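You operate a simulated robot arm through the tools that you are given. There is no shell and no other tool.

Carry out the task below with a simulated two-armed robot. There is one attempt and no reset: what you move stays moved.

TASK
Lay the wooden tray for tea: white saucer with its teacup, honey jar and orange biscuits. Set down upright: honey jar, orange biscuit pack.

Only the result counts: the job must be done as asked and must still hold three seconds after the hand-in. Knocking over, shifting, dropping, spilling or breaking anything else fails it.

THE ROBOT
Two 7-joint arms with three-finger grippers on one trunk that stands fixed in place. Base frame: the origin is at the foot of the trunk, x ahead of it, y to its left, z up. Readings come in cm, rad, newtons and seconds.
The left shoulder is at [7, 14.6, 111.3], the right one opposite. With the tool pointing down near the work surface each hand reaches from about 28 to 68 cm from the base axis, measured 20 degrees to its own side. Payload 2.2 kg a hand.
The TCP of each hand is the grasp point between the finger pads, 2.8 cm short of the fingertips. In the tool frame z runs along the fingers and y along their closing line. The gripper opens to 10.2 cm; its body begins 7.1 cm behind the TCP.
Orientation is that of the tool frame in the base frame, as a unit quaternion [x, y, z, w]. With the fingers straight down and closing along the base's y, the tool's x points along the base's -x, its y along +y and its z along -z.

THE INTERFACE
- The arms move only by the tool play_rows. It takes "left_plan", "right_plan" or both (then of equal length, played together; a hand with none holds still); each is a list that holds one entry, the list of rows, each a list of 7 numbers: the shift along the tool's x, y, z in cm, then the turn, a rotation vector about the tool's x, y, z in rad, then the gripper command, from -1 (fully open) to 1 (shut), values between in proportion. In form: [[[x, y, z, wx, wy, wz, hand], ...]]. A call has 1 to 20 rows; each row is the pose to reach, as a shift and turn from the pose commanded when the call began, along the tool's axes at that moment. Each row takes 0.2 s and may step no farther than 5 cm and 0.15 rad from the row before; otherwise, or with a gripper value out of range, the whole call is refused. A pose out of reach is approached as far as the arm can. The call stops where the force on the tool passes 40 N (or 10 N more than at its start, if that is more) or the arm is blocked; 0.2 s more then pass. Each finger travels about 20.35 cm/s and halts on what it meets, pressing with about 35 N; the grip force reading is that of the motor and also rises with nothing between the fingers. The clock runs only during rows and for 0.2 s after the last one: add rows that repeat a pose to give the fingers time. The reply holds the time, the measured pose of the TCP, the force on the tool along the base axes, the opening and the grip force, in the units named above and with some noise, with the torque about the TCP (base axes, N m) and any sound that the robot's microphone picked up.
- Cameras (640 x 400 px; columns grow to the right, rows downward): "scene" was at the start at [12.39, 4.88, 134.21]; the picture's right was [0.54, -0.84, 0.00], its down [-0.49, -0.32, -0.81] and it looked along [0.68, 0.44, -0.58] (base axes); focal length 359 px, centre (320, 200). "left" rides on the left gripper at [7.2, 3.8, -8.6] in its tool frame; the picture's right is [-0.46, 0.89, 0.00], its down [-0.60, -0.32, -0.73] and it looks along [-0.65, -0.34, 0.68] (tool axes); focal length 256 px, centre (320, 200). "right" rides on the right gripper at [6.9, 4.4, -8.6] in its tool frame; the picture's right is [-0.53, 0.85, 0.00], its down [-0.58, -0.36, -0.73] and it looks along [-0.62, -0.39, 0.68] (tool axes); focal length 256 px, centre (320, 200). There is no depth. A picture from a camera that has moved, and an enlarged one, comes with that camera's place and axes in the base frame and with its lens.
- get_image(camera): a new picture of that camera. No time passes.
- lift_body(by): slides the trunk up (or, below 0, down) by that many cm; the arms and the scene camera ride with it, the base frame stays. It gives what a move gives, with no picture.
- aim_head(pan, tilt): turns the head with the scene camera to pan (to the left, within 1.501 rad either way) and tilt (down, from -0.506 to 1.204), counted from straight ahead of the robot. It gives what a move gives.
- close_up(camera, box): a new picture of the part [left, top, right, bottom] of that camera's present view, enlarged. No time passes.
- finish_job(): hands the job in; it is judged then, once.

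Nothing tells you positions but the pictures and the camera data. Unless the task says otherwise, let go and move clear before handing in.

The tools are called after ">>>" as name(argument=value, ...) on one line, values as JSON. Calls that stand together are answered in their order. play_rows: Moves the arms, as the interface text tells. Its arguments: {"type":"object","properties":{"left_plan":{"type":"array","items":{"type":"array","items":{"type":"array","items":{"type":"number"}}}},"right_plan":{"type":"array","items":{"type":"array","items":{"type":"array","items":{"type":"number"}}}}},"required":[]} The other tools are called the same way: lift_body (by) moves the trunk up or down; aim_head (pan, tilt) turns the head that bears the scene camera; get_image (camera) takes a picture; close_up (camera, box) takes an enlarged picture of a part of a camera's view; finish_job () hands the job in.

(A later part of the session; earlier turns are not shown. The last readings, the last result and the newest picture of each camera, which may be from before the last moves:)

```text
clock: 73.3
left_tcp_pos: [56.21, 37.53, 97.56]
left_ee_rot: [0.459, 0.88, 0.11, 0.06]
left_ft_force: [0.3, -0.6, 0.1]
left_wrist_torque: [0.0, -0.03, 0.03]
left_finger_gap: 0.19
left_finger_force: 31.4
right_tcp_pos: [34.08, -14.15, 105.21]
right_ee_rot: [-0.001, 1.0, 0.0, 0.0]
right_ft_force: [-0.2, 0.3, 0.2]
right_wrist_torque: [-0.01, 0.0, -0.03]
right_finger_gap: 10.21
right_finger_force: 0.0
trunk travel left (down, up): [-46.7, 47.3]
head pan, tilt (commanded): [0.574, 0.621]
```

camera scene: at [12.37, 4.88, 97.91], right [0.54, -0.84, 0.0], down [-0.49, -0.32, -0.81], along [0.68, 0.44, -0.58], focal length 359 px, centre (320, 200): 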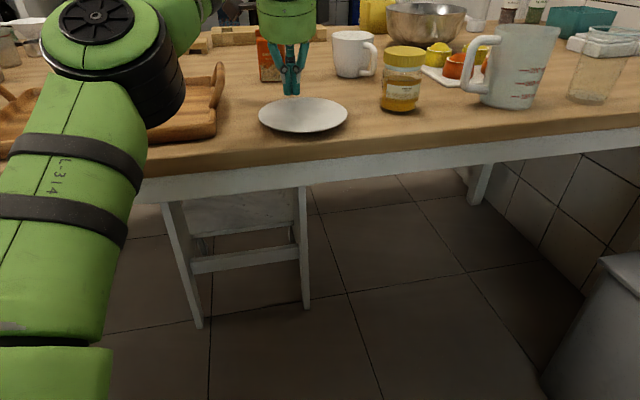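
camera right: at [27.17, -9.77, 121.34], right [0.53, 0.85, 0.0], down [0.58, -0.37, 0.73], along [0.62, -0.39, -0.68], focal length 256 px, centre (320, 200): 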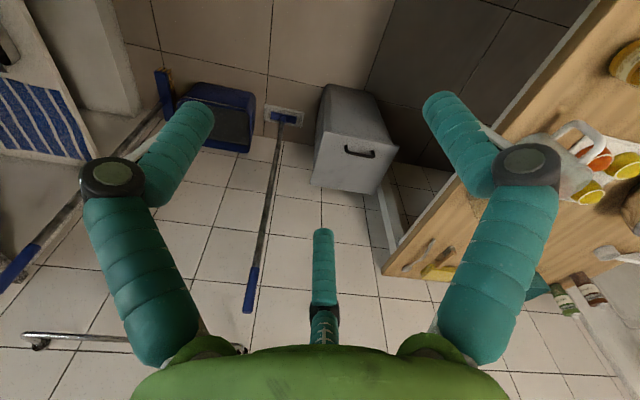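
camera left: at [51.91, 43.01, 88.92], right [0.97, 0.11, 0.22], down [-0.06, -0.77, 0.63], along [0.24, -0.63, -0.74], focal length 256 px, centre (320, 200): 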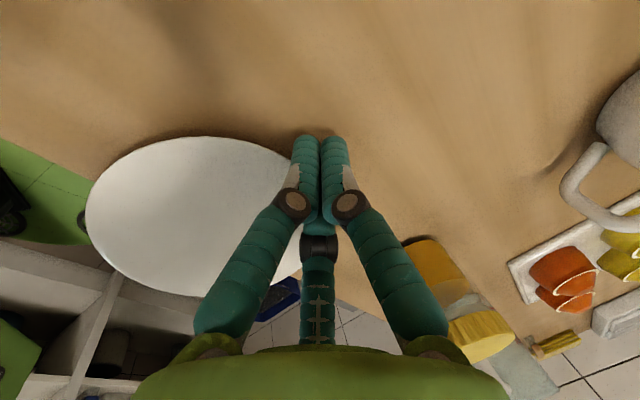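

Now I'll tilt to near-horizontal while the arm is extended over the table and well above everything.

>>> play_rows(left_plan=[[[0, 0.3, -1.3, -0.13, 0, 0, 0.6], [0, 0.65, -2.55, -0.26, 0, 0, 0.3], [0, 1, -3.8, -0.39, 0, 0, 0.3], [0, 1.3, -5.1, -0.52, 0, 0, 0.3], [0, 1.6, -6.4, -0.655, 0, 0, 0.3], [0, 1.95, -7.6, -0.79, 0, 0, 0.3], [0, 2.3, -8.9, -0.92, 0, 0, 0.3], [0, 2.6, -10.17, -1.05, 0, 0, 0.3], [0, 2.6, -10.17, -1.05, 0, 0, 0.3]]])

>>> get_image(camera="scene")

```text
clock: 75.3
left_tcp_pos: [56.03, 37.39, 108.24]
left_ee_rot: [0.367, 0.706, 0.536, 0.282]
left_ft_force: [0.2, -0.5, -0.1]
left_wrist_torque: [0.0, 0.04, 0.02]
left_finger_gap: 3.6
left_finger_force: 0.1
right_tcp_pos: [34.19, -14.29, 105.32]
right_ee_rot: [0.001, 1.0, 0.0, 0.0]
right_ft_force: [0.0, 0.1, 0.4]
right_wrist_torque: [0.0, -0.02, 0.0]
right_finger_gap: 10.21
right_finger_force: 0.0
trunk travel left (down, up): [-46.7, 47.3]
head pan, tilt (commanded): [0.574, 0.621]
```

```text
taken
camera scene: at [12.4, 4.89, 115.9], right [0.54, -0.84, 0.0], down [-0.49, -0.32, -0.81], along [0.68, 0.44, -0.58], focal length 359 px, centre (320, 200)
```

scene: 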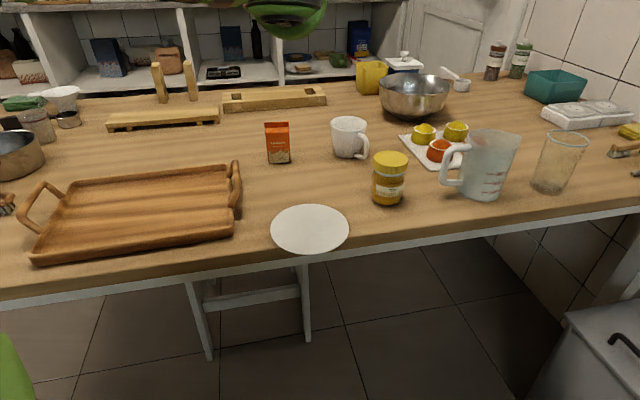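

The tilt is reached cleanly this time. Next I'll pull the hand straight back in front of the edge at this height.

>>> play_rows(left_plan=[[[-0.26, -0.35, -3.75, 0, 0, 0, 0.3], [-0.51, -0.7, -7.5, 0, 0, 0, 0.3], [-0.77, -1.05, -11.25, 0, 0, 0, 0.3], [-1.03, -1.4, -15, 0, 0, 0, 0.3], [-1.28, -1.75, -18.75, 0, 0, 0, 0.3], [-1.54, -2.1, -22.5, 0, 0, 0, 0.3], [-1.54, -2.1, -22.5, 0, 0, 0, 0.3]]])

>>> get_image(camera="scene")

```text
clock: 76.9
left_tcp_pos: [38.64, 23.47, 112.1]
left_ee_rot: [0.367, 0.707, 0.536, 0.281]
left_ft_force: [0.3, 0.0, 0.8]
left_wrist_torque: [-0.05, 0.01, -0.04]
left_finger_gap: 3.56
left_finger_force: 0.0
right_tcp_pos: [34.08, -14.07, 105.25]
right_ee_rot: [0.0, 1.0, 0.0, 0.0]
right_ft_force: [-0.2, -0.1, -0.3]
right_wrist_torque: [-0.02, 0.01, 0.01]
right_finger_gap: 10.21
right_finger_force: 0.0
trunk travel left (down, up): [-46.7, 47.3]
head pan, tilt (commanded): [0.574, 0.621]
```

```text
taken
camera scene: at [12.43, 4.93, 115.89], right [0.54, -0.84, 0.0], down [-0.49, -0.32, -0.81], along [0.68, 0.44, -0.58], focal length 359 px, centre (320, 200)
```

scene: 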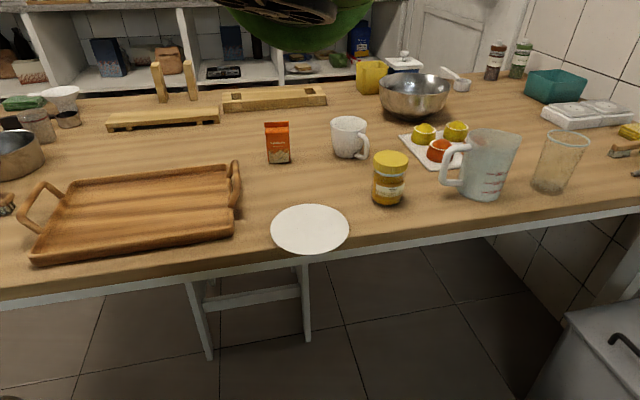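

Reached with no drift. Now I'll lower the trunk 30 cm so the hand comes down in front of the saucer's rim.

>>> lift_body(by=-30)

>>> get_image(camera="left")

>>> get_image(camera="scene")

```text
clock: 79.9
left_tcp_pos: [38.69, 23.51, 82.1]
left_ee_rot: [0.366, 0.707, 0.536, 0.282]
left_ft_force: [-0.3, -0.1, 0.0]
left_wrist_torque: [0.0, -0.03, -0.01]
left_finger_gap: 3.56
left_finger_force: 0.0
right_tcp_pos: [34.11, -14.26, 75.36]
right_ee_rot: [0.0, 1.0, 0.001, 0.0]
right_ft_force: [1.3, -0.2, 0.3]
right_wrist_torque: [-0.01, -0.04, 0.0]
right_finger_gap: 10.19
right_finger_force: 0.1
trunk travel left (down, up): [-16.7, 77.3]
head pan, tilt (commanded): [0.574, 0.621]
```

```text
taken
camera left: at [28.53, 25.27, 87.97], right [0.46, -0.24, 0.86], down [-0.3, -0.95, -0.11], along [0.84, -0.21, -0.51], focal length 256 px, centre (320, 200)
```

left: 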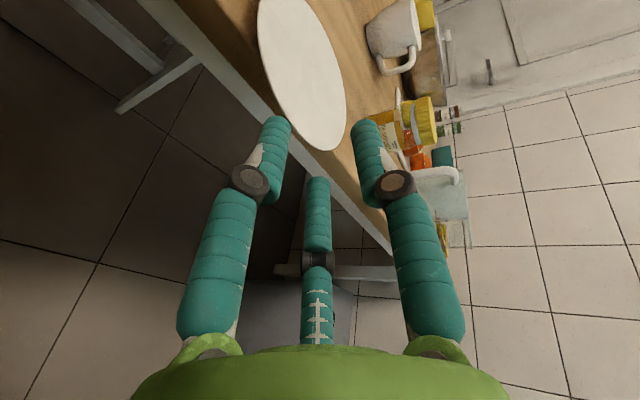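

```text
taken
camera scene: at [12.38, 4.88, 85.91], right [0.54, -0.84, 0.0], down [-0.49, -0.32, -0.81], along [0.68, 0.44, -0.58], focal length 359 px, centre (320, 200)
```

scene: 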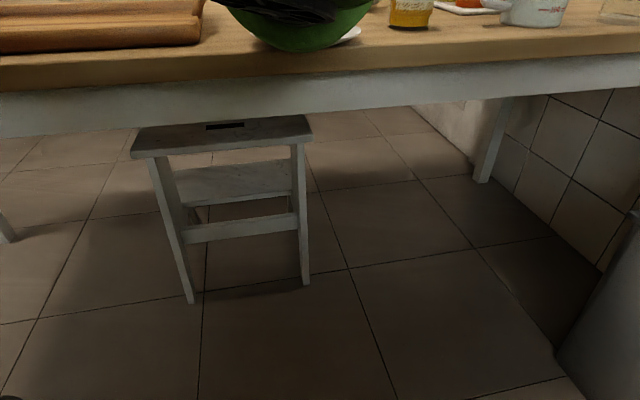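

Now I'll level the head to get a side view of the rim and fingers.

>>> aim_head(pan=0.5, tilt=0.2)

>>> get_image(camera="scene")

```text
clock: 80.8
left_tcp_pos: [38.71, 23.54, 82.05]
left_ee_rot: [0.367, 0.707, 0.536, 0.282]
left_ft_force: [-0.9, -0.2, 0.0]
left_wrist_torque: [-0.01, -0.01, -0.02]
left_finger_gap: 3.57
left_finger_force: 0.0
right_tcp_pos: [34.21, -14.21, 75.24]
right_ee_rot: [0.001, 1.0, 0.001, 0.0]
right_ft_force: [0.4, 0.1, 0.2]
right_wrist_torque: [0.01, 0.0, 0.05]
right_finger_gap: 10.21
right_finger_force: 0.1
trunk travel left (down, up): [-16.7, 77.3]
head pan, tilt (commanded): [0.499, 0.201]
```

```text
taken
camera scene: at [13.2, 4.58, 89.76], right [0.48, -0.88, 0.0], down [-0.18, -0.1, -0.98], along [0.86, 0.47, -0.2], focal length 359 px, centre (320, 200)
```

scene: 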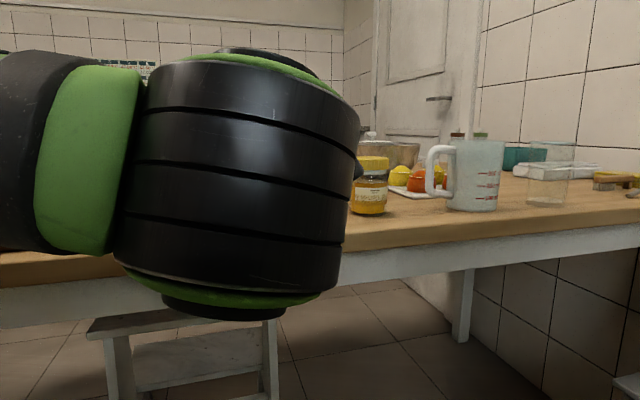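

From geometry the rim is about 2.7 cm below and 7.7 cm ahead of the grasp axis. I'll open to a 5 cm gap, drop to the rim plane, advance part way, and then look.

>>> play_rows(left_plan=[[[0, -1.5, 0, 0, 0, 0, 0], [0, -3.05, 0, 0, 0, 0, 0], [0, -3.05, 1.5, 0, 0, 0, 0], [0, -3.05, 3, 0, 0, 0, 0], [0, -3.05, 3, 0, 0, 0, 0]]])

>>> get_image(camera="left")

>>> close_up(camera="left", box=[200, 60, 440, 260])

```text
clock: 82.0
left_tcp_pos: [40.38, 24.67, 78.35]
left_ee_rot: [0.366, 0.706, 0.536, 0.282]
left_ft_force: [0.9, 1.0, 0.5]
left_wrist_torque: [-0.01, -0.01, 0.03]
left_finger_gap: 5.1
left_finger_force: 0.1
right_tcp_pos: [34.12, -14.17, 75.31]
right_ee_rot: [0.0, 1.0, 0.001, 0.001]
right_ft_force: [-0.5, -0.4, 1.0]
right_wrist_torque: [0.0, 0.0, -0.04]
right_finger_gap: 10.22
right_finger_force: 0.0
trunk travel left (down, up): [-16.7, 77.3]
head pan, tilt (commanded): [0.499, 0.201]
```

```text
taken
camera left: at [30.29, 26.43, 84.24], right [0.46, -0.24, 0.86], down [-0.3, -0.95, -0.11], along [0.84, -0.21, -0.51], focal length 256 px, centre (320, 200)
```

left: 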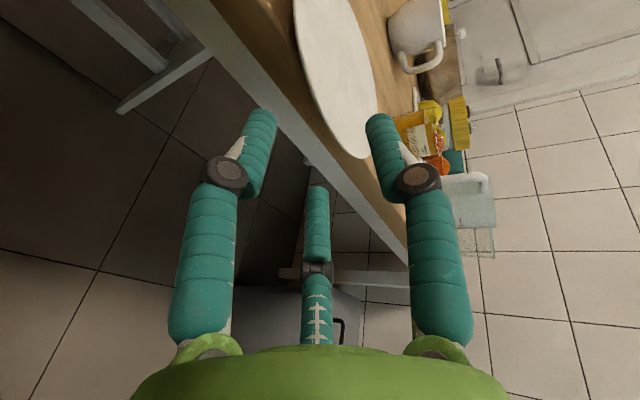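

```text
2.00 times, centred on (320, 160) of left
camera zoom: at [30.29, 26.43, 84.24], right [0.46, -0.24, 0.86], down [-0.3, -0.95, -0.11], along [0.84, -0.21, -0.51], focal length 512 px, centre (320, 280)
```

zoom: 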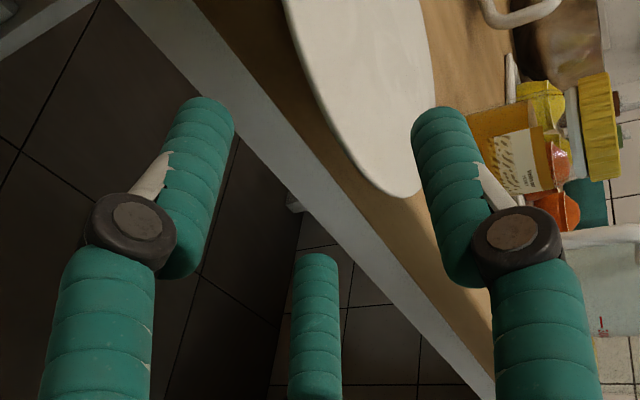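

The rim lies between the thumb (above) and the pair (below), as planned. Advancing 4.6 cm slowly.

>>> play_rows(left_plan=[[[0, 0, 1, 0, 0, 0, 0], [0, 0, 2, 0, 0, 0, 0], [0, 0, 3, 0, 0, 0, 0], [0, 0, 4, 0, 0, 0, 0], [0, 0, 4.6, 0, 0, 0, 0], [0, 0, 4.6, 0, 0, 0, 0]]])

>>> get_image(camera="left")

>>> close_up(camera="left", box=[200, 60, 440, 260])

```text
clock: 83.3
left_tcp_pos: [44.22, 27.03, 77.08]
left_ee_rot: [0.366, 0.707, 0.536, 0.282]
left_ft_force: [-0.2, 0.4, -1.0]
left_wrist_torque: [0.0, -0.01, 0.0]
left_finger_gap: 5.09
left_finger_force: 0.1
right_tcp_pos: [34.14, -14.17, 75.24]
right_ee_rot: [0.0, 1.0, 0.001, 0.001]
right_ft_force: [-0.1, -0.7, 0.5]
right_wrist_torque: [-0.02, -0.02, 0.04]
right_finger_gap: 10.22
right_finger_force: 0.1
trunk travel left (down, up): [-16.7, 77.3]
head pan, tilt (commanded): [0.499, 0.201]
```

```text
taken
camera left: at [33.96, 29.0, 83.01], right [0.46, -0.24, 0.86], down [-0.3, -0.95, -0.11], along [0.84, -0.21, -0.51], focal length 256 px, centre (320, 200)
```

left: 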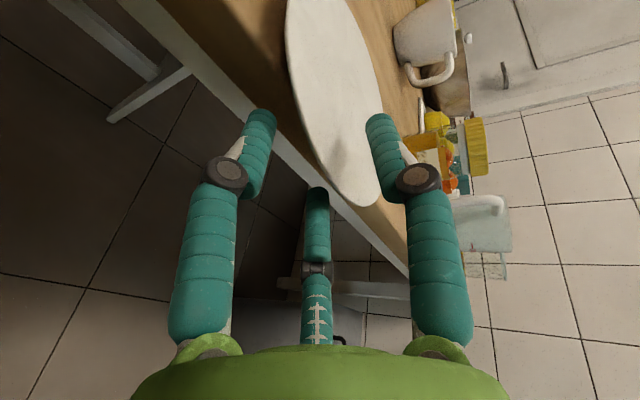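

```text
2.00 times, centred on (320, 160) of left
camera zoom: at [33.96, 29.0, 83.01], right [0.46, -0.24, 0.86], down [-0.3, -0.95, -0.11], along [0.84, -0.21, -0.51], focal length 512 px, centre (320, 280)
```

zoom: 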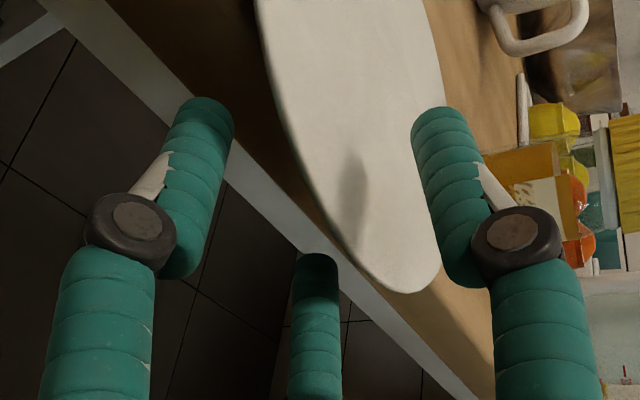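

The fingers straddle the rim. I'll raise the hand 0.4 cm so the lower pair touches first, then close gradually.

>>> play_rows(left_plan=[[[0, 0.2, 0, 0, 0, 0, 0.2], [0, 0.4, 0, 0, 0, 0, 0.4], [0, 0.4, 0, 0, 0, 0, 0.55], [0, 0.4, 0, 0, 0, 0, 0.65], [0, 0.4, 0, 0, 0, 0, 0.75], [0, 0.4, 0, 0, 0, 0, 0.85], [0, 0.4, 0, 0, 0, 0, 1], [0, 0.4, 0, 0, 0, 0, 1]]])

>>> get_image(camera="left")

>>> close_up(camera="left", box=[200, 60, 440, 260])

```text
clock: 85.2
left_tcp_pos: [44.24, 27.29, 77.39]
left_ee_rot: [0.367, 0.706, 0.536, 0.282]
left_ft_force: [0.4, 1.2, -0.4]
left_wrist_torque: [0.01, 0.05, -0.01]
left_finger_gap: 1.78
left_finger_force: 34.9
right_tcp_pos: [34.15, -14.18, 75.34]
right_ee_rot: [0.0, 1.0, 0.001, -0.001]
right_ft_force: [-0.7, 0.3, 0.6]
right_wrist_torque: [0.0, 0.0, -0.04]
right_finger_gap: 10.2
right_finger_force: 0.1
trunk travel left (down, up): [-16.7, 77.3]
head pan, tilt (commanded): [0.499, 0.201]
```

```text
taken
camera left: at [34.01, 29.05, 83.39], right [0.46, -0.24, 0.86], down [-0.3, -0.95, -0.11], along [0.84, -0.21, -0.51], focal length 256 px, centre (320, 200)
```

left: 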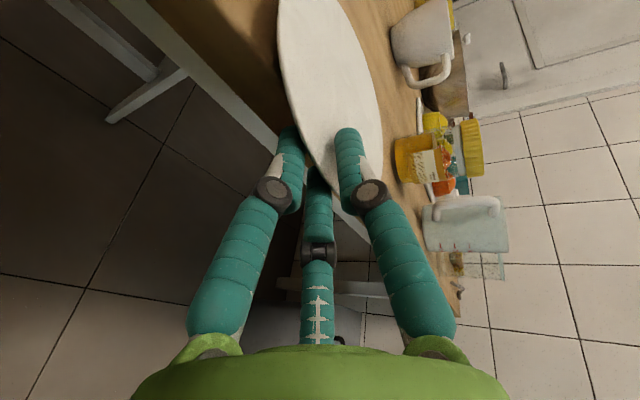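

```text
2.00 times, centred on (320, 160) of left
camera zoom: at [34.01, 29.05, 83.39], right [0.46, -0.24, 0.86], down [-0.3, -0.95, -0.11], along [0.84, -0.21, -0.51], focal length 512 px, centre (320, 280)
```

zoom: 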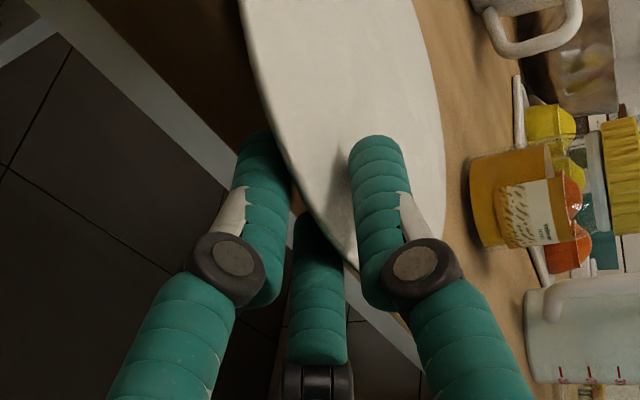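

The grip holds at a 1.8 cm gap with 35 N on the rim. I'll lift the trunk 6 cm to test it.

>>> lift_body(by=6)

>>> get_image(camera="left")

>>> get_image(camera="scene")

```text
clock: 86.2
left_tcp_pos: [44.23, 27.37, 83.36]
left_ee_rot: [0.367, 0.706, 0.536, 0.282]
left_ft_force: [0.7, 0.0, -1.1]
left_wrist_torque: [-0.04, 0.07, -0.01]
left_finger_gap: 1.76
left_finger_force: 35.1
right_tcp_pos: [34.01, -14.2, 81.29]
right_ee_rot: [0.0, 1.0, 0.0, 0.0]
right_ft_force: [0.4, 0.3, -0.6]
right_wrist_torque: [-0.01, -0.01, 0.0]
right_finger_gap: 10.2
right_finger_force: 0.1
trunk travel left (down, up): [-22.7, 71.3]
head pan, tilt (commanded): [0.499, 0.201]
```

```text
taken
camera left: at [34.04, 29.06, 89.37], right [0.46, -0.24, 0.86], down [-0.3, -0.95, -0.11], along [0.84, -0.21, -0.51], focal length 256 px, centre (320, 200)
```

left: 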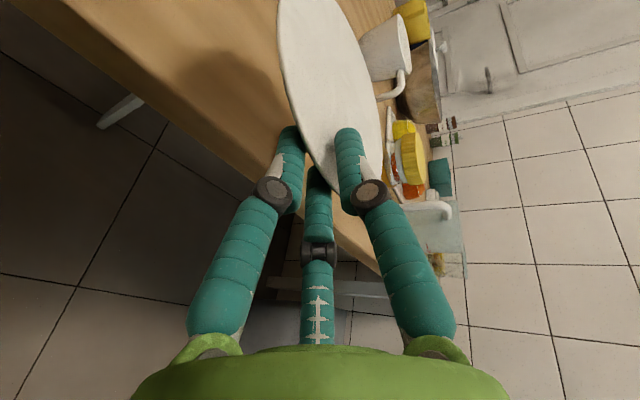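

```text
taken
camera scene: at [13.23, 4.59, 95.76], right [0.48, -0.88, 0.0], down [-0.18, -0.1, -0.98], along [0.86, 0.47, -0.2], focal length 359 px, centre (320, 200)
```

scene: 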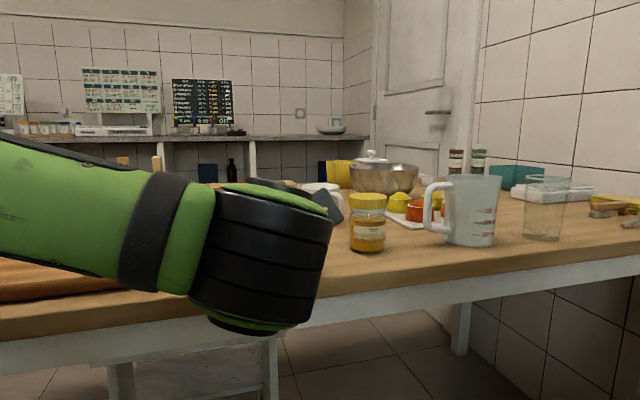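

The saucer is held firmly and lifted level. Now I'll raise the trunk more and look at the tray, to judge its floor and wall heights.

>>> lift_body(by=19)

>>> aim_head(pan=0.85, tilt=0.6)

>>> get_image(camera="scene")

>>> get_image(camera="left")

```text
clock: 88.2
left_tcp_pos: [44.11, 27.21, 102.55]
left_ee_rot: [0.367, 0.706, 0.536, 0.282]
left_ft_force: [0.1, 0.1, -1.0]
left_wrist_torque: [-0.01, 0.08, -0.02]
left_finger_gap: 1.75
left_finger_force: 34.8
right_tcp_pos: [34.1, -14.19, 100.22]
right_ee_rot: [0.0, 1.0, 0.0, 0.0]
right_ft_force: [-0.5, -0.2, -0.2]
right_wrist_torque: [-0.02, 0.02, -0.04]
right_finger_gap: 10.22
right_finger_force: 0.1
trunk travel left (down, up): [-41.7, 52.3]
head pan, tilt (commanded): [0.499, 0.201]
```

```text
clock: 89.1
left_tcp_pos: [44.28, 27.28, 102.54]
left_ee_rot: [0.367, 0.706, 0.536, 0.282]
left_ft_force: [0.6, 0.0, -1.7]
left_wrist_torque: [-0.06, 0.09, 0.0]
left_finger_gap: 1.78
left_finger_force: 35.0
right_tcp_pos: [34.06, -14.19, 100.28]
right_ee_rot: [0.0, 1.0, 0.001, 0.0]
right_ft_force: [-0.2, -0.2, 0.2]
right_wrist_torque: [-0.02, 0.01, 0.01]
right_finger_gap: 10.2
right_finger_force: 0.0
trunk travel left (down, up): [-41.7, 52.3]
head pan, tilt (commanded): [0.85, 0.6]
```

```text
taken
camera scene: at [10.88, 6.76, 111.09], right [0.75, -0.66, 0.0], down [-0.37, -0.42, -0.83], along [0.55, 0.62, -0.56], focal length 359 px, centre (320, 200)
```

scene: 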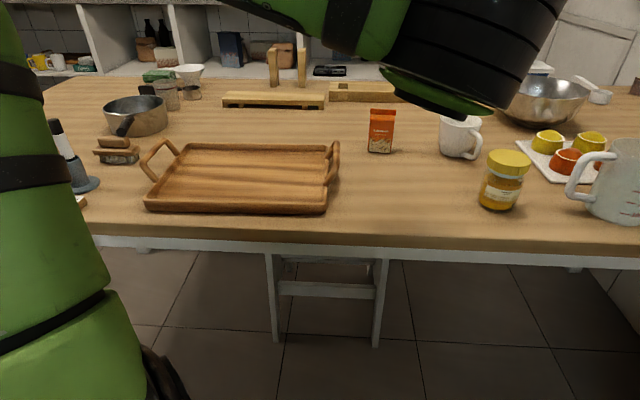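

```text
taken
camera left: at [34.02, 29.05, 108.38], right [0.46, -0.24, 0.86], down [-0.3, -0.95, -0.11], along [0.84, -0.21, -0.51], focal length 256 px, centre (320, 200)
```

left: 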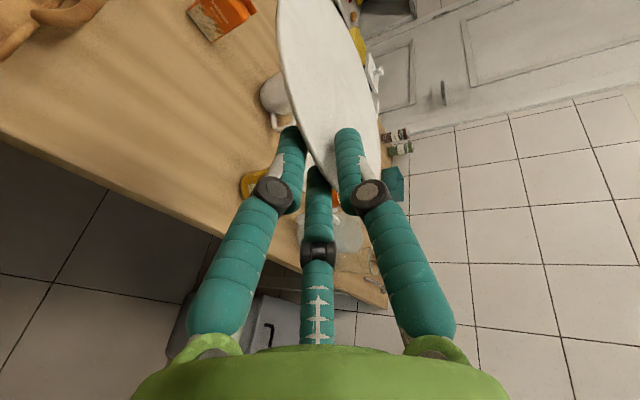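

>>> close_up(camera="scene", box=[130, 120, 350, 250])

```text
2.91 times, centred on (240, 185) of scene
camera zoom: at [10.88, 6.76, 111.09], right [0.75, -0.66, 0.0], down [-0.37, -0.42, -0.83], along [0.55, 0.62, -0.56], focal length 1044 px, centre (553, 244)
```

zoom: 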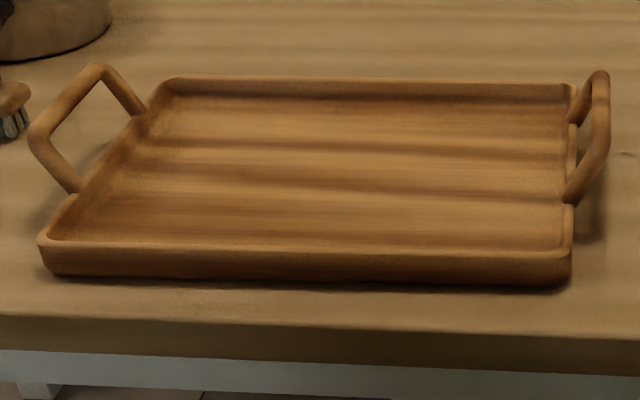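

Tray measured: floor z about 76.6, wall top about 78.1, spanning e1 from −29 to 0.6 and e2 from 60 to 82 (e1, e2 along the table's edge and inward normal). I'll carry the saucer across at height to above the tray's right part.

>>> play_rows(left_plan=[[[2.3, 0.29, 1.0, 0, 0.0168, -0.0047, 1], [4.6, 0.58, 2.0, 0, 0.0336, -0.0093, 1], [6.9, 0.86, 3.0, 0, 0.0504, -0.014, 1], [9.2, 1.15, 4.0, 0, 0.0672, -0.0186, 1], [11.5, 1.44, 5.0, 0, 0.084, -0.0233, 1], [13.8, 1.73, 6.0, 0, 0.1008, -0.028, 1], [16.1, 2.0, 7.05, 0, 0.1176, -0.0326, 1], [18.4, 2.3, 8.05, 0, 0.1344, -0.0373, 1], [20.7, 2.6, 9.06, 0, 0.1512, -0.042, 1], [23.0, 2.88, 10.07, 0, 0.168, -0.0466, 1], [23.0, 2.88, 10.07, 0, 0.168, -0.0466, 1]]])

>>> get_image(camera="left")

>>> get_image(camera="scene")

```text
clock: 91.5
left_tcp_pos: [39.64, 52.2, 102.5]
left_ee_rot: [0.304, 0.735, 0.559, 0.234]
left_ft_force: [0.1, 0.6, -1.6]
left_wrist_torque: [-0.06, 0.04, 0.02]
left_finger_gap: 1.72
left_finger_force: 34.8
right_tcp_pos: [34.11, -14.24, 100.22]
right_ee_rot: [-0.001, 1.0, 0.001, 0.0]
right_ft_force: [0.1, 0.2, 0.2]
right_wrist_torque: [0.04, -0.02, 0.01]
right_finger_gap: 10.2
right_finger_force: 0.0
trunk travel left (down, up): [-41.7, 52.3]
head pan, tilt (commanded): [0.85, 0.6]
```

```text
taken
camera left: at [29.38, 52.13, 108.33], right [0.49, -0.16, 0.86], down [-0.13, -0.99, -0.11], along [0.86, -0.06, -0.51], focal length 256 px, centre (320, 200)
```

left: 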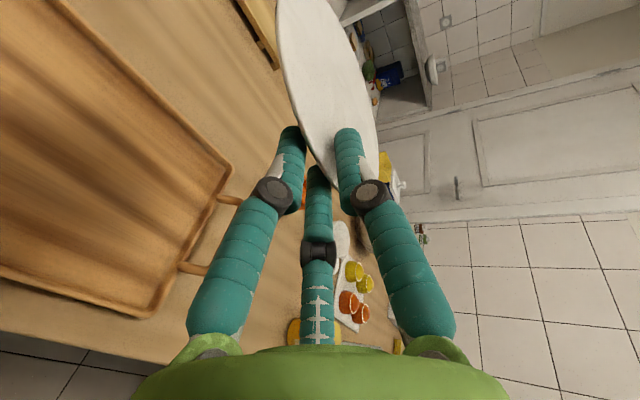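

```text
taken
camera scene: at [10.88, 6.74, 111.09], right [0.75, -0.66, 0.0], down [-0.37, -0.42, -0.83], along [0.54, 0.62, -0.56], focal length 359 px, centre (320, 200)
```

scene: 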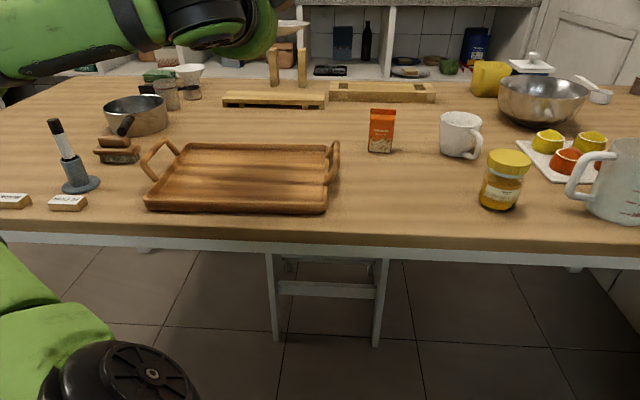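

>>> close_up(camera="scene", box=[180, 0, 340, 100])

>>> close_up(camera="scene", box=[0, 100, 160, 230])

```text
4.00 times, centred on (260, 50) of scene
camera zoom: at [10.88, 6.74, 111.09], right [0.75, -0.66, 0.0], down [-0.37, -0.42, -0.83], along [0.54, 0.62, -0.56], focal length 1436 px, centre (560, 800)
```

zoom: 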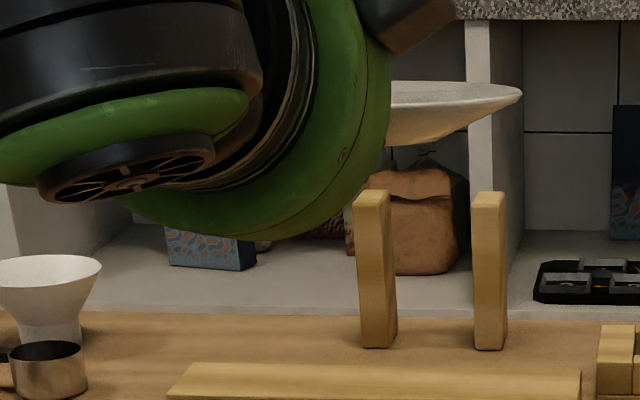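

```text
3.08 times, centred on (80, 165) of scene
camera zoom: at [10.88, 6.74, 111.09], right [0.75, -0.66, 0.0], down [-0.37, -0.42, -0.83], along [0.54, 0.62, -0.56], focal length 1104 px, centre (1058, 308)
```

zoom: 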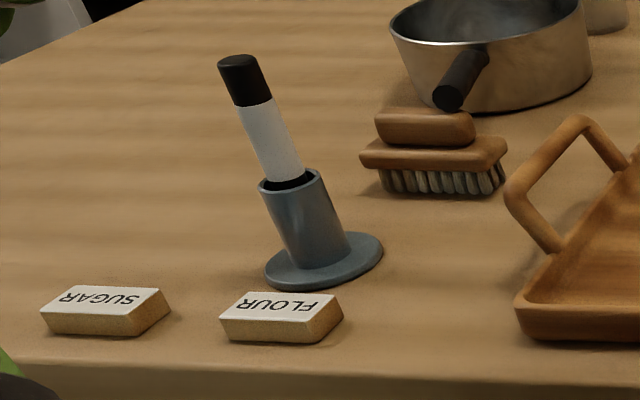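

The saucer's profile is clear: a conical underside, foot radius about 3.4 cm, held level. I'll pitch it slightly so its far side comes down first, then lower it over the tray.

>>> play_rows(left_plan=[[[0, 0, 0, 0.085, 0, 0, 1], [0, 0, 0, 0.17, 0, 0, 1], [0, 0, 0, 0.17, 0, 0, 1]]])

>>> lift_body(by=-19)

>>> aim_head(pan=0.85, tilt=0.35)

>>> get_image(camera="scene")

>>> get_image(camera="left")

```text
clock: 92.3
left_tcp_pos: [39.66, 52.21, 102.56]
left_ee_rot: [0.323, 0.781, 0.493, 0.208]
left_ft_force: [-0.4, 0.0, -2.0]
left_wrist_torque: [-0.08, 0.09, -0.03]
left_finger_gap: 1.73
left_finger_force: 35.0
right_tcp_pos: [34.1, -14.16, 100.21]
right_ee_rot: [0.001, 1.0, 0.0, 0.0]
right_ft_force: [0.9, 0.4, -0.1]
right_wrist_torque: [0.03, 0.0, 0.01]
right_finger_gap: 10.2
right_finger_force: 0.0
trunk travel left (down, up): [-41.7, 52.3]
head pan, tilt (commanded): [0.85, 0.6]
```

```text
clock: 94.4
left_tcp_pos: [39.66, 52.07, 83.38]
left_ee_rot: [0.323, 0.78, 0.494, 0.207]
left_ft_force: [-0.3, 0.2, -0.9]
left_wrist_torque: [-0.02, 0.09, -0.04]
left_finger_gap: 1.7
left_finger_force: 35.0
right_tcp_pos: [34.12, -14.31, 81.36]
right_ee_rot: [0.0, 1.0, 0.0, 0.001]
right_ft_force: [0.8, -0.7, -0.6]
right_wrist_torque: [0.0, 0.01, 0.0]
right_finger_gap: 10.21
right_finger_force: 0.0
trunk travel left (down, up): [-22.7, 71.3]
head pan, tilt (commanded): [0.85, 0.6]
```

```text
clock: 95.2
left_tcp_pos: [39.78, 52.19, 83.47]
left_ee_rot: [0.323, 0.781, 0.493, 0.208]
left_ft_force: [-0.5, 0.6, -1.5]
left_wrist_torque: [-0.07, 0.06, -0.01]
left_finger_gap: 1.7
left_finger_force: 35.3
right_tcp_pos: [34.14, -14.25, 81.41]
right_ee_rot: [0.0, 1.0, 0.001, 0.0]
right_ft_force: [-0.6, 0.4, 0.5]
right_wrist_torque: [-0.01, 0.0, 0.03]
right_finger_gap: 10.21
right_finger_force: 0.0
trunk travel left (down, up): [-22.7, 71.3]
head pan, tilt (commanded): [0.85, 0.351]
```

```text
taken
camera scene: at [11.18, 7.13, 94.36], right [0.75, -0.66, 0.0], down [-0.23, -0.26, -0.94], along [0.62, 0.71, -0.34], focal length 359 px, centre (320, 200)
```

scene: 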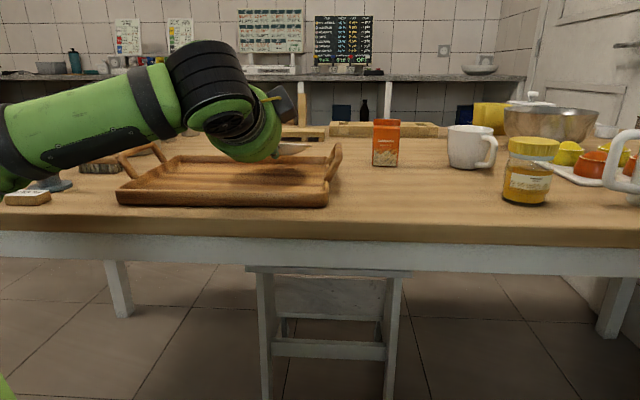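

```text
taken
camera left: at [30.13, 52.92, 90.48], right [0.59, -0.06, 0.8], down [-0.14, -0.99, 0.03], along [0.79, -0.13, -0.6], focal length 256 px, centre (320, 200)
```

left: 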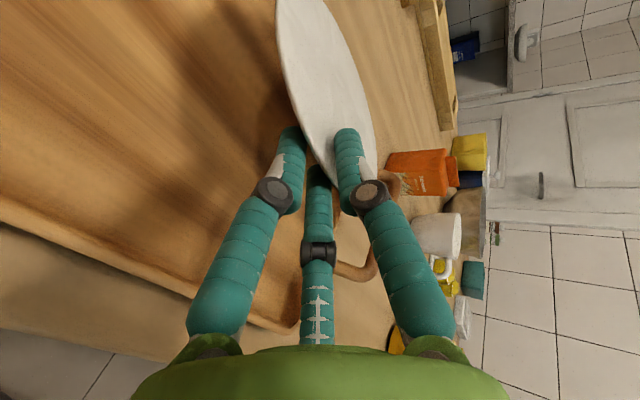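

The forearm and elbow are clear of the other items. I'll lower the last few centimetres with the arm in small steps, watching the force.

>>> play_rows(left_plan=[[[0, -0.72, 0.34, 0, 0, 0, 1], [0, -1.45, 0.69, 0, 0, 0, 1], [0, -2.17, 1.03, 0, 0, 0, 1], [0, -2.71, 1.29, 0, 0, 0, 1], [0, -2.71, 1.29, 0, 0, 0, 1]]])

>>> close_up(camera="scene", box=[200, 100, 360, 220])

>>> get_image(camera="left")

```text
clock: 96.3
left_tcp_pos: [39.66, 52.05, 80.47]
left_ee_rot: [0.322, 0.781, 0.494, 0.208]
left_ft_force: [-0.1, 1.0, 0.1]
left_wrist_torque: [0.04, -0.03, -0.04]
left_finger_gap: 1.72
left_finger_force: 35.1
right_tcp_pos: [34.15, -14.08, 81.24]
right_ee_rot: [0.0, 1.0, 0.001, 0.001]
right_ft_force: [0.3, 0.6, 0.7]
right_wrist_torque: [0.01, 0.01, -0.02]
right_finger_gap: 10.16
right_finger_force: 0.1
trunk travel left (down, up): [-22.7, 71.3]
head pan, tilt (commanded): [0.85, 0.351]
```

```text
3.33 times, centred on (280, 160) of scene
camera zoom: at [11.17, 7.11, 94.37], right [0.75, -0.66, 0.0], down [-0.23, -0.26, -0.94], along [0.62, 0.71, -0.34], focal length 1197 px, centre (453, 333)
```

zoom: 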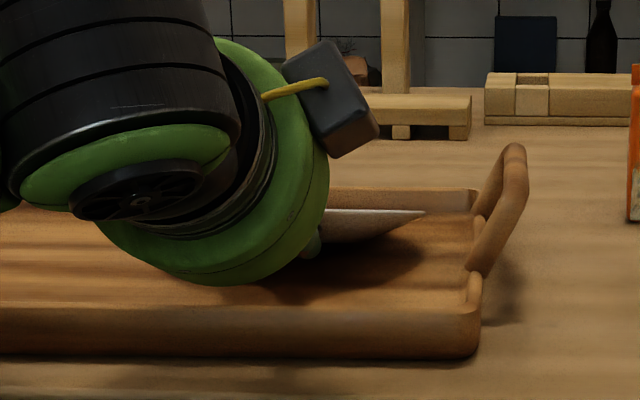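

```text
taken
camera left: at [30.15, 52.91, 87.5], right [0.59, -0.06, 0.8], down [-0.14, -0.99, 0.03], along [0.79, -0.13, -0.59], focal length 256 px, centre (320, 200)
```

left: 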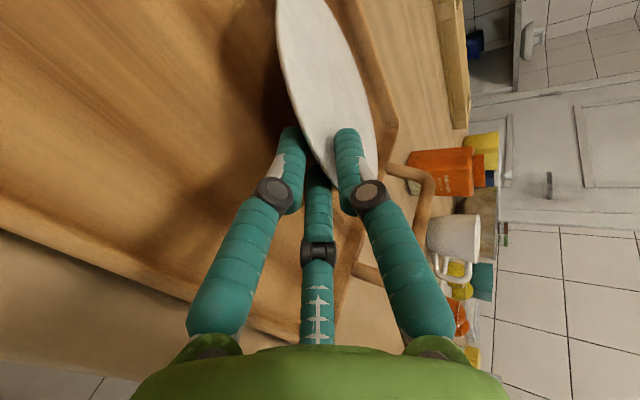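

The weight reading has vanished, so the far side seems to be touching the tray floor. I'll lower a little more to confirm.

>>> play_rows(left_plan=[[[0, -0.27, 0.13, 0, 0, 0, 1], [0, -0.54, 0.26, 0, 0, 0, 1], [0, -0.54, 0.26, 0, 0, 0, 1]]])

>>> close_up(camera="scene", box=[240, 120, 340, 200])

>>> get_image(camera="left")

```text
clock: 97.2
left_tcp_pos: [39.68, 52.09, 79.83]
left_ee_rot: [0.322, 0.78, 0.494, 0.207]
left_ft_force: [-0.1, -0.7, 0.6]
left_wrist_torque: [0.09, -0.09, 0.0]
left_finger_gap: 1.65
left_finger_force: 35.5
right_tcp_pos: [34.11, -14.18, 81.27]
right_ee_rot: [0.001, 1.0, 0.001, 0.0]
right_ft_force: [0.3, -0.6, 0.0]
right_wrist_torque: [-0.01, 0.03, -0.01]
right_finger_gap: 10.2
right_finger_force: 0.0
trunk travel left (down, up): [-22.7, 71.3]
head pan, tilt (commanded): [0.85, 0.351]
```

```text
5.00 times, centred on (290, 160) of scene
camera zoom: at [11.15, 7.1, 94.37], right [0.75, -0.66, 0.0], down [-0.23, -0.26, -0.94], along [0.62, 0.71, -0.34], focal length 1795 px, centre (470, 400)
```

zoom: 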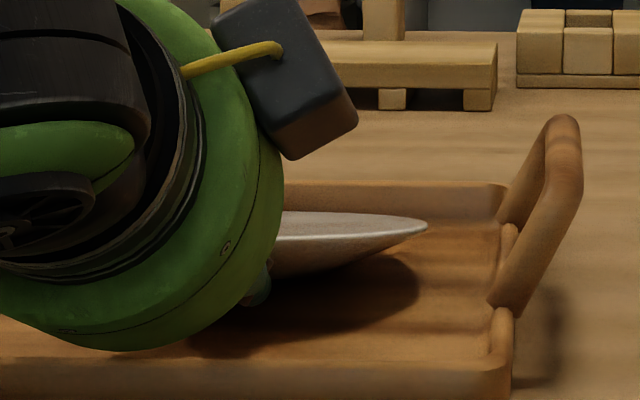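

```text
taken
camera left: at [30.1, 52.9, 86.94], right [0.59, -0.06, 0.8], down [-0.14, -0.99, 0.03], along [0.79, -0.13, -0.6], focal length 256 px, centre (320, 200)
```

left: 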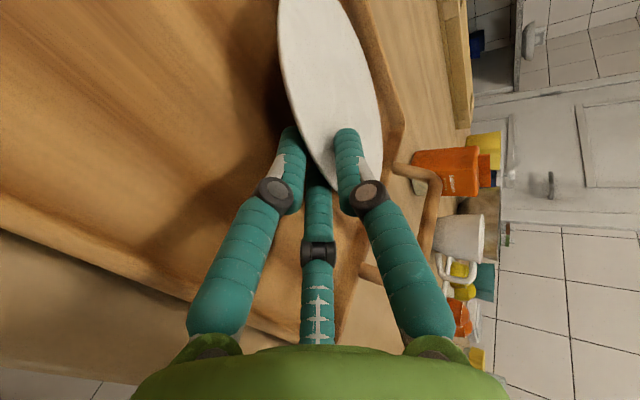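

The far side now rests on the tray. I'll open gradually while raising the hand just enough that the lower fingers stay put.

>>> play_rows(left_plan=[[[0, 0.05, 0, 0, 0, 0, 0.65], [0, 0.1, 0, 0, 0, 0, 0.6], [0, 0.22, 0, 0, 0, 0, 0.5], [0, 0.35, 0, 0, 0, 0, 0.4], [0, 0.48, 0, 0, 0, 0, 0.3], [0, 0.6, 0, 0, 0, 0, 0.2], [0, 0.6, 0, 0, 0, 0, 0.2]]])

>>> close_up(camera="scene", box=[240, 120, 340, 200])

>>> get_image(camera="left")

```text
clock: 98.8
left_tcp_pos: [39.88, 52.21, 80.42]
left_ee_rot: [0.322, 0.781, 0.494, 0.207]
left_ft_force: [0.3, 0.3, -0.3]
left_wrist_torque: [-0.04, -0.01, 0.01]
left_finger_gap: 4.13
left_finger_force: 0.2
right_tcp_pos: [34.04, -14.19, 81.19]
right_ee_rot: [-0.001, 1.0, 0.001, 0.0]
right_ft_force: [0.0, 0.6, 0.0]
right_wrist_torque: [0.0, 0.0, -0.03]
right_finger_gap: 10.22
right_finger_force: 0.1
trunk travel left (down, up): [-22.7, 71.3]
head pan, tilt (commanded): [0.85, 0.351]
```

```text
5.00 times, centred on (290, 160) of scene
camera zoom: at [11.17, 7.11, 94.36], right [0.75, -0.66, 0.0], down [-0.23, -0.26, -0.94], along [0.62, 0.71, -0.34], focal length 1795 px, centre (470, 400)
```

zoom: 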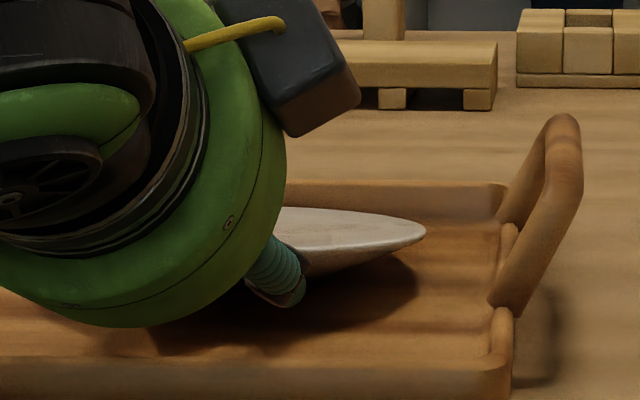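

```text
taken
camera left: at [30.35, 53.09, 87.46], right [0.59, -0.06, 0.8], down [-0.14, -0.99, 0.03], along [0.79, -0.13, -0.6], focal length 256 px, centre (320, 200)
```

left: 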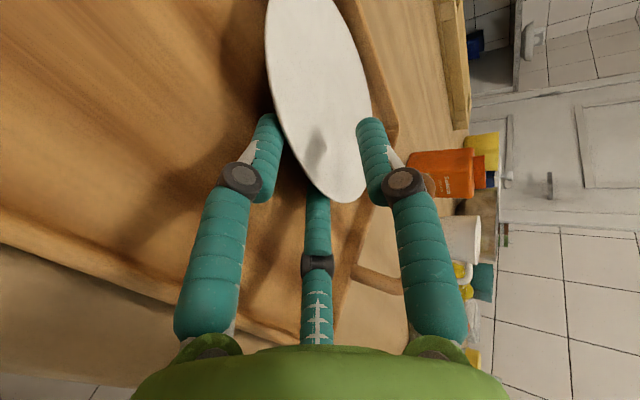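

The thumb is clear, and the saucer rests on the tray and the lower fingers. I'll draw the fingers out from under it slowly along the tool axis.

>>> play_rows(left_plan=[[[0, 0, -0.6, 0, 0, 0, 0.2], [0, 0, -1.2, 0, 0, 0, 0.2], [0, 0, -1.8, 0, 0, 0, 0.2], [0, 0, -2.4, 0, 0, 0, 0.2], [0, 0, -3, 0, 0, 0, 0.2], [0, 0, -3.6, 0, 0, 0, 0.2], [0, 0, -4.2, 0, 0, 0, 0.2], [0, 0, -4.8, 0, 0, 0, 0.2]]])

>>> close_up(camera="scene", box=[240, 120, 340, 200])

>>> get_image(camera="left")

```text
clock: 100.5
left_tcp_pos: [36.75, 49.26, 82.49]
left_ee_rot: [0.322, 0.781, 0.494, 0.207]
left_ft_force: [0.3, -0.4, -0.1]
left_wrist_torque: [0.01, -0.02, 0.02]
left_finger_gap: 4.07
left_finger_force: 0.1
right_tcp_pos: [34.15, -14.12, 81.27]
right_ee_rot: [0.0, 1.0, 0.001, 0.0]
right_ft_force: [-0.3, 0.7, 0.5]
right_wrist_torque: [-0.01, -0.03, 0.02]
right_finger_gap: 10.22
right_finger_force: 0.0
trunk travel left (down, up): [-22.7, 71.3]
head pan, tilt (commanded): [0.85, 0.351]
```

```text
5.00 times, centred on (290, 160) of scene
camera zoom: at [11.16, 7.11, 94.37], right [0.75, -0.66, 0.0], down [-0.23, -0.26, -0.94], along [0.62, 0.71, -0.34], focal length 1795 px, centre (470, 400)
```

zoom: 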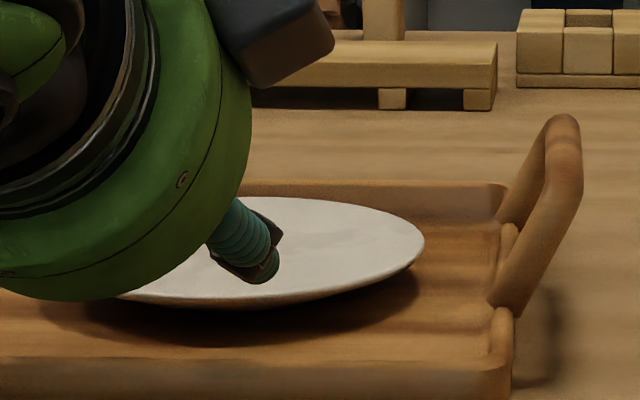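

```text
taken
camera left: at [27.24, 50.04, 89.5], right [0.59, -0.06, 0.8], down [-0.14, -0.99, 0.03], along [0.79, -0.13, -0.6], focal length 256 px, centre (320, 200)
```

left: 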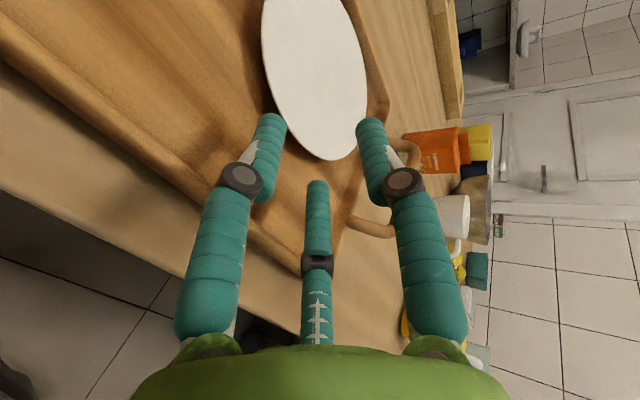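

The saucer has settled flat in the tray. I'll raise everything clear and check its position.

>>> lift_body(by=25)

>>> aim_head(pan=0.7, tilt=0.7)

>>> get_image(camera="scene")

```text
clock: 103.1
left_tcp_pos: [36.76, 49.3, 107.45]
left_ee_rot: [0.322, 0.78, 0.494, 0.208]
left_ft_force: [-1.1, -0.1, -1.1]
left_wrist_torque: [0.0, 0.04, 0.01]
left_finger_gap: 4.07
left_finger_force: 0.0
right_tcp_pos: [34.17, -14.04, 106.18]
right_ee_rot: [0.0, 1.0, 0.002, -0.001]
right_ft_force: [-0.9, 0.8, -0.3]
right_wrist_torque: [-0.01, 0.01, 0.03]
right_finger_gap: 10.19
right_finger_force: 0.0
trunk travel left (down, up): [-47.7, 46.3]
head pan, tilt (commanded): [0.85, 0.351]
```

```text
clock: 104.0
left_tcp_pos: [36.79, 49.19, 107.41]
left_ee_rot: [0.322, 0.78, 0.494, 0.207]
left_ft_force: [-0.5, -0.8, -0.9]
left_wrist_torque: [0.04, 0.02, 0.01]
left_finger_gap: 4.08
left_finger_force: 0.0
right_tcp_pos: [34.13, -14.28, 106.3]
right_ee_rot: [0.0, 1.0, 0.0, 0.001]
right_ft_force: [0.1, -0.5, 0.4]
right_wrist_torque: [0.03, 0.02, -0.02]
right_finger_gap: 10.21
right_finger_force: 0.0
trunk travel left (down, up): [-47.7, 46.3]
head pan, tilt (commanded): [0.7, 0.7]
```

```text
taken
camera scene: at [11.52, 5.59, 116.23], right [0.64, -0.76, 0.0], down [-0.49, -0.41, -0.77], along [0.59, 0.49, -0.64], focal length 359 px, centre (320, 200)
```

scene: 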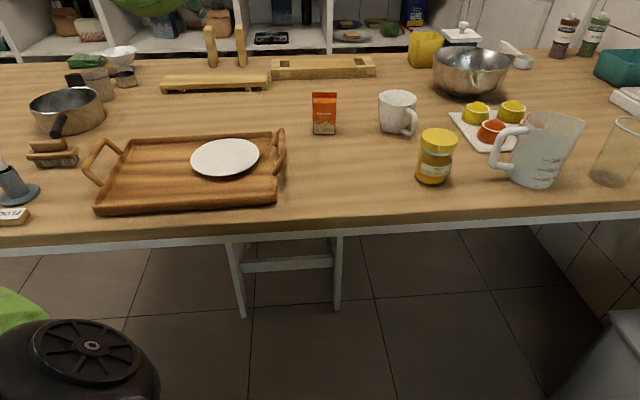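

>>> close_up(camera="scene", box=[70, 110, 300, 230])

>>> close_up(camera="scene", box=[290, 70, 480, 200])

```text
2.78 times, centred on (185, 170) of scene
camera zoom: at [11.52, 5.59, 116.23], right [0.64, -0.76, 0.0], down [-0.49, -0.41, -0.77], along [0.59, 0.49, -0.64], focal length 999 px, centre (696, 284)
```

zoom: 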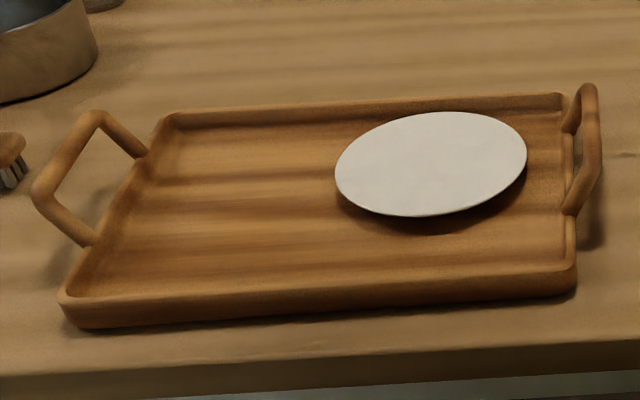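

```text
3.08 times, centred on (385, 135) of scene
camera zoom: at [11.52, 5.59, 116.23], right [0.64, -0.76, 0.0], down [-0.49, -0.41, -0.77], along [0.59, 0.49, -0.64], focal length 1104 px, centre (120, 400)
```

zoom: 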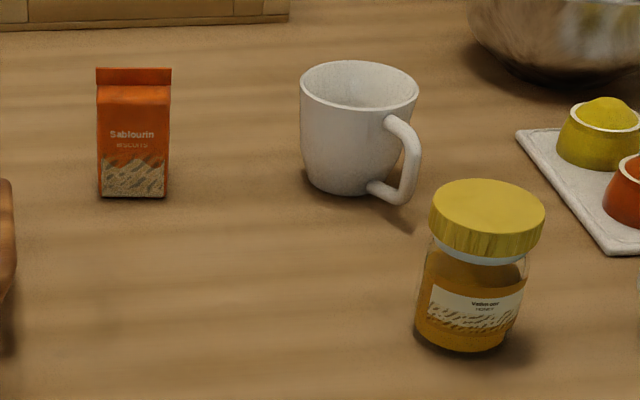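

The saucer lies level at about (44.8, 57.0) on the tray. The biscuit pack would obstruct the cup grasp, so it goes next. I'll take it with the tool tilted 40°: pair on its side faces, thumb over the far top edge. First I raise the trunk and move above the pack with the fingers open.

>>> lift_body(by=13)

>>> play_rows(left_plan=[[[-2.03, -0.97, 3.2, 0.043, -0.01, 0.0076, -1], [-4.05, -1.95, 6.4, 0.086, -0.02, 0.0153, -1], [-6.1, -2.9, 9.6, 0.129, -0.03, 0.0229, -1], [-8.1, -3.9, 12.9, 0.172, -0.04, 0.0306, -1], [-10.1, -4.9, 16.1, 0.215, -0.05, 0.0382, -1], [-12.15, -5.8, 19.3, 0.258, -0.06, 0.0458, -1], [-14.2, -6.8, 22.5, 0.301, -0.07, 0.0535, -1], [-16.2, -7.8, 25.7, 0.344, -0.08, 0.0611, -1], [-18.2, -8.75, 28.9, 0.387, -0.09, 0.0688, -1], [-20.25, -9.73, 32.15, 0.43, -0.0987, 0.0764, -1], [-20.25, -9.73, 32.15, 0.43, -0.0987, 0.0764, -1]]])

>>> get_image(camera="left")

>>> get_image(camera="scene")

```text
clock: 105.5
left_tcp_pos: [36.73, 49.3, 120.39]
left_ee_rot: [0.322, 0.78, 0.494, 0.208]
left_ft_force: [0.0, 0.4, -0.2]
left_wrist_torque: [-0.02, 0.02, 0.02]
left_finger_gap: 4.07
left_finger_force: 0.0
right_tcp_pos: [34.05, -14.16, 119.31]
right_ee_rot: [0.0, 1.0, 0.001, 0.0]
right_ft_force: [0.2, -0.1, 0.0]
right_wrist_torque: [-0.04, 0.0, -0.04]
right_finger_gap: 10.21
right_finger_force: 0.0
trunk travel left (down, up): [-60.7, 33.3]
head pan, tilt (commanded): [0.7, 0.7]
```

```text
clock: 107.9
left_tcp_pos: [68.75, 52.31, 98.17]
left_ee_rot: [0.414, 0.843, 0.307, 0.153]
left_ft_force: [0.0, 0.9, 0.2]
left_wrist_torque: [-0.04, -0.01, -0.03]
left_finger_gap: 10.21
left_finger_force: 0.1
right_tcp_pos: [33.9, -14.25, 119.34]
right_ee_rot: [0.001, 1.0, 0.001, 0.001]
right_ft_force: [0.6, 0.0, 0.4]
right_wrist_torque: [0.02, -0.03, 0.02]
right_finger_gap: 10.23
right_finger_force: 0.1
trunk travel left (down, up): [-60.7, 33.3]
head pan, tilt (commanded): [0.7, 0.7]
```

```text
taken
camera left: at [62.16, 56.46, 107.12], right [0.82, 0.05, 0.57], down [-0.2, -0.91, 0.36], along [0.54, -0.41, -0.74], focal length 256 px, centre (320, 200)
```

left: 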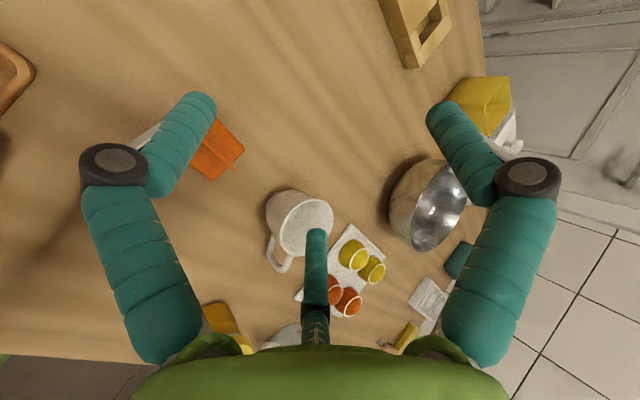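

```text
taken
camera scene: at [11.36, 5.59, 129.24], right [0.64, -0.77, 0.0], down [-0.49, -0.41, -0.77], along [0.59, 0.49, -0.64], focal length 359 px, centre (320, 200)
```

scene: 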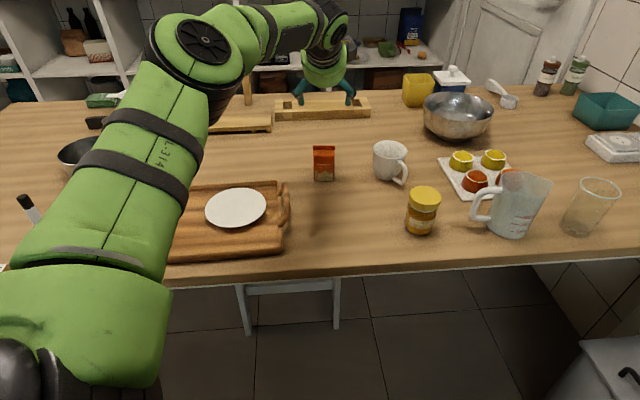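

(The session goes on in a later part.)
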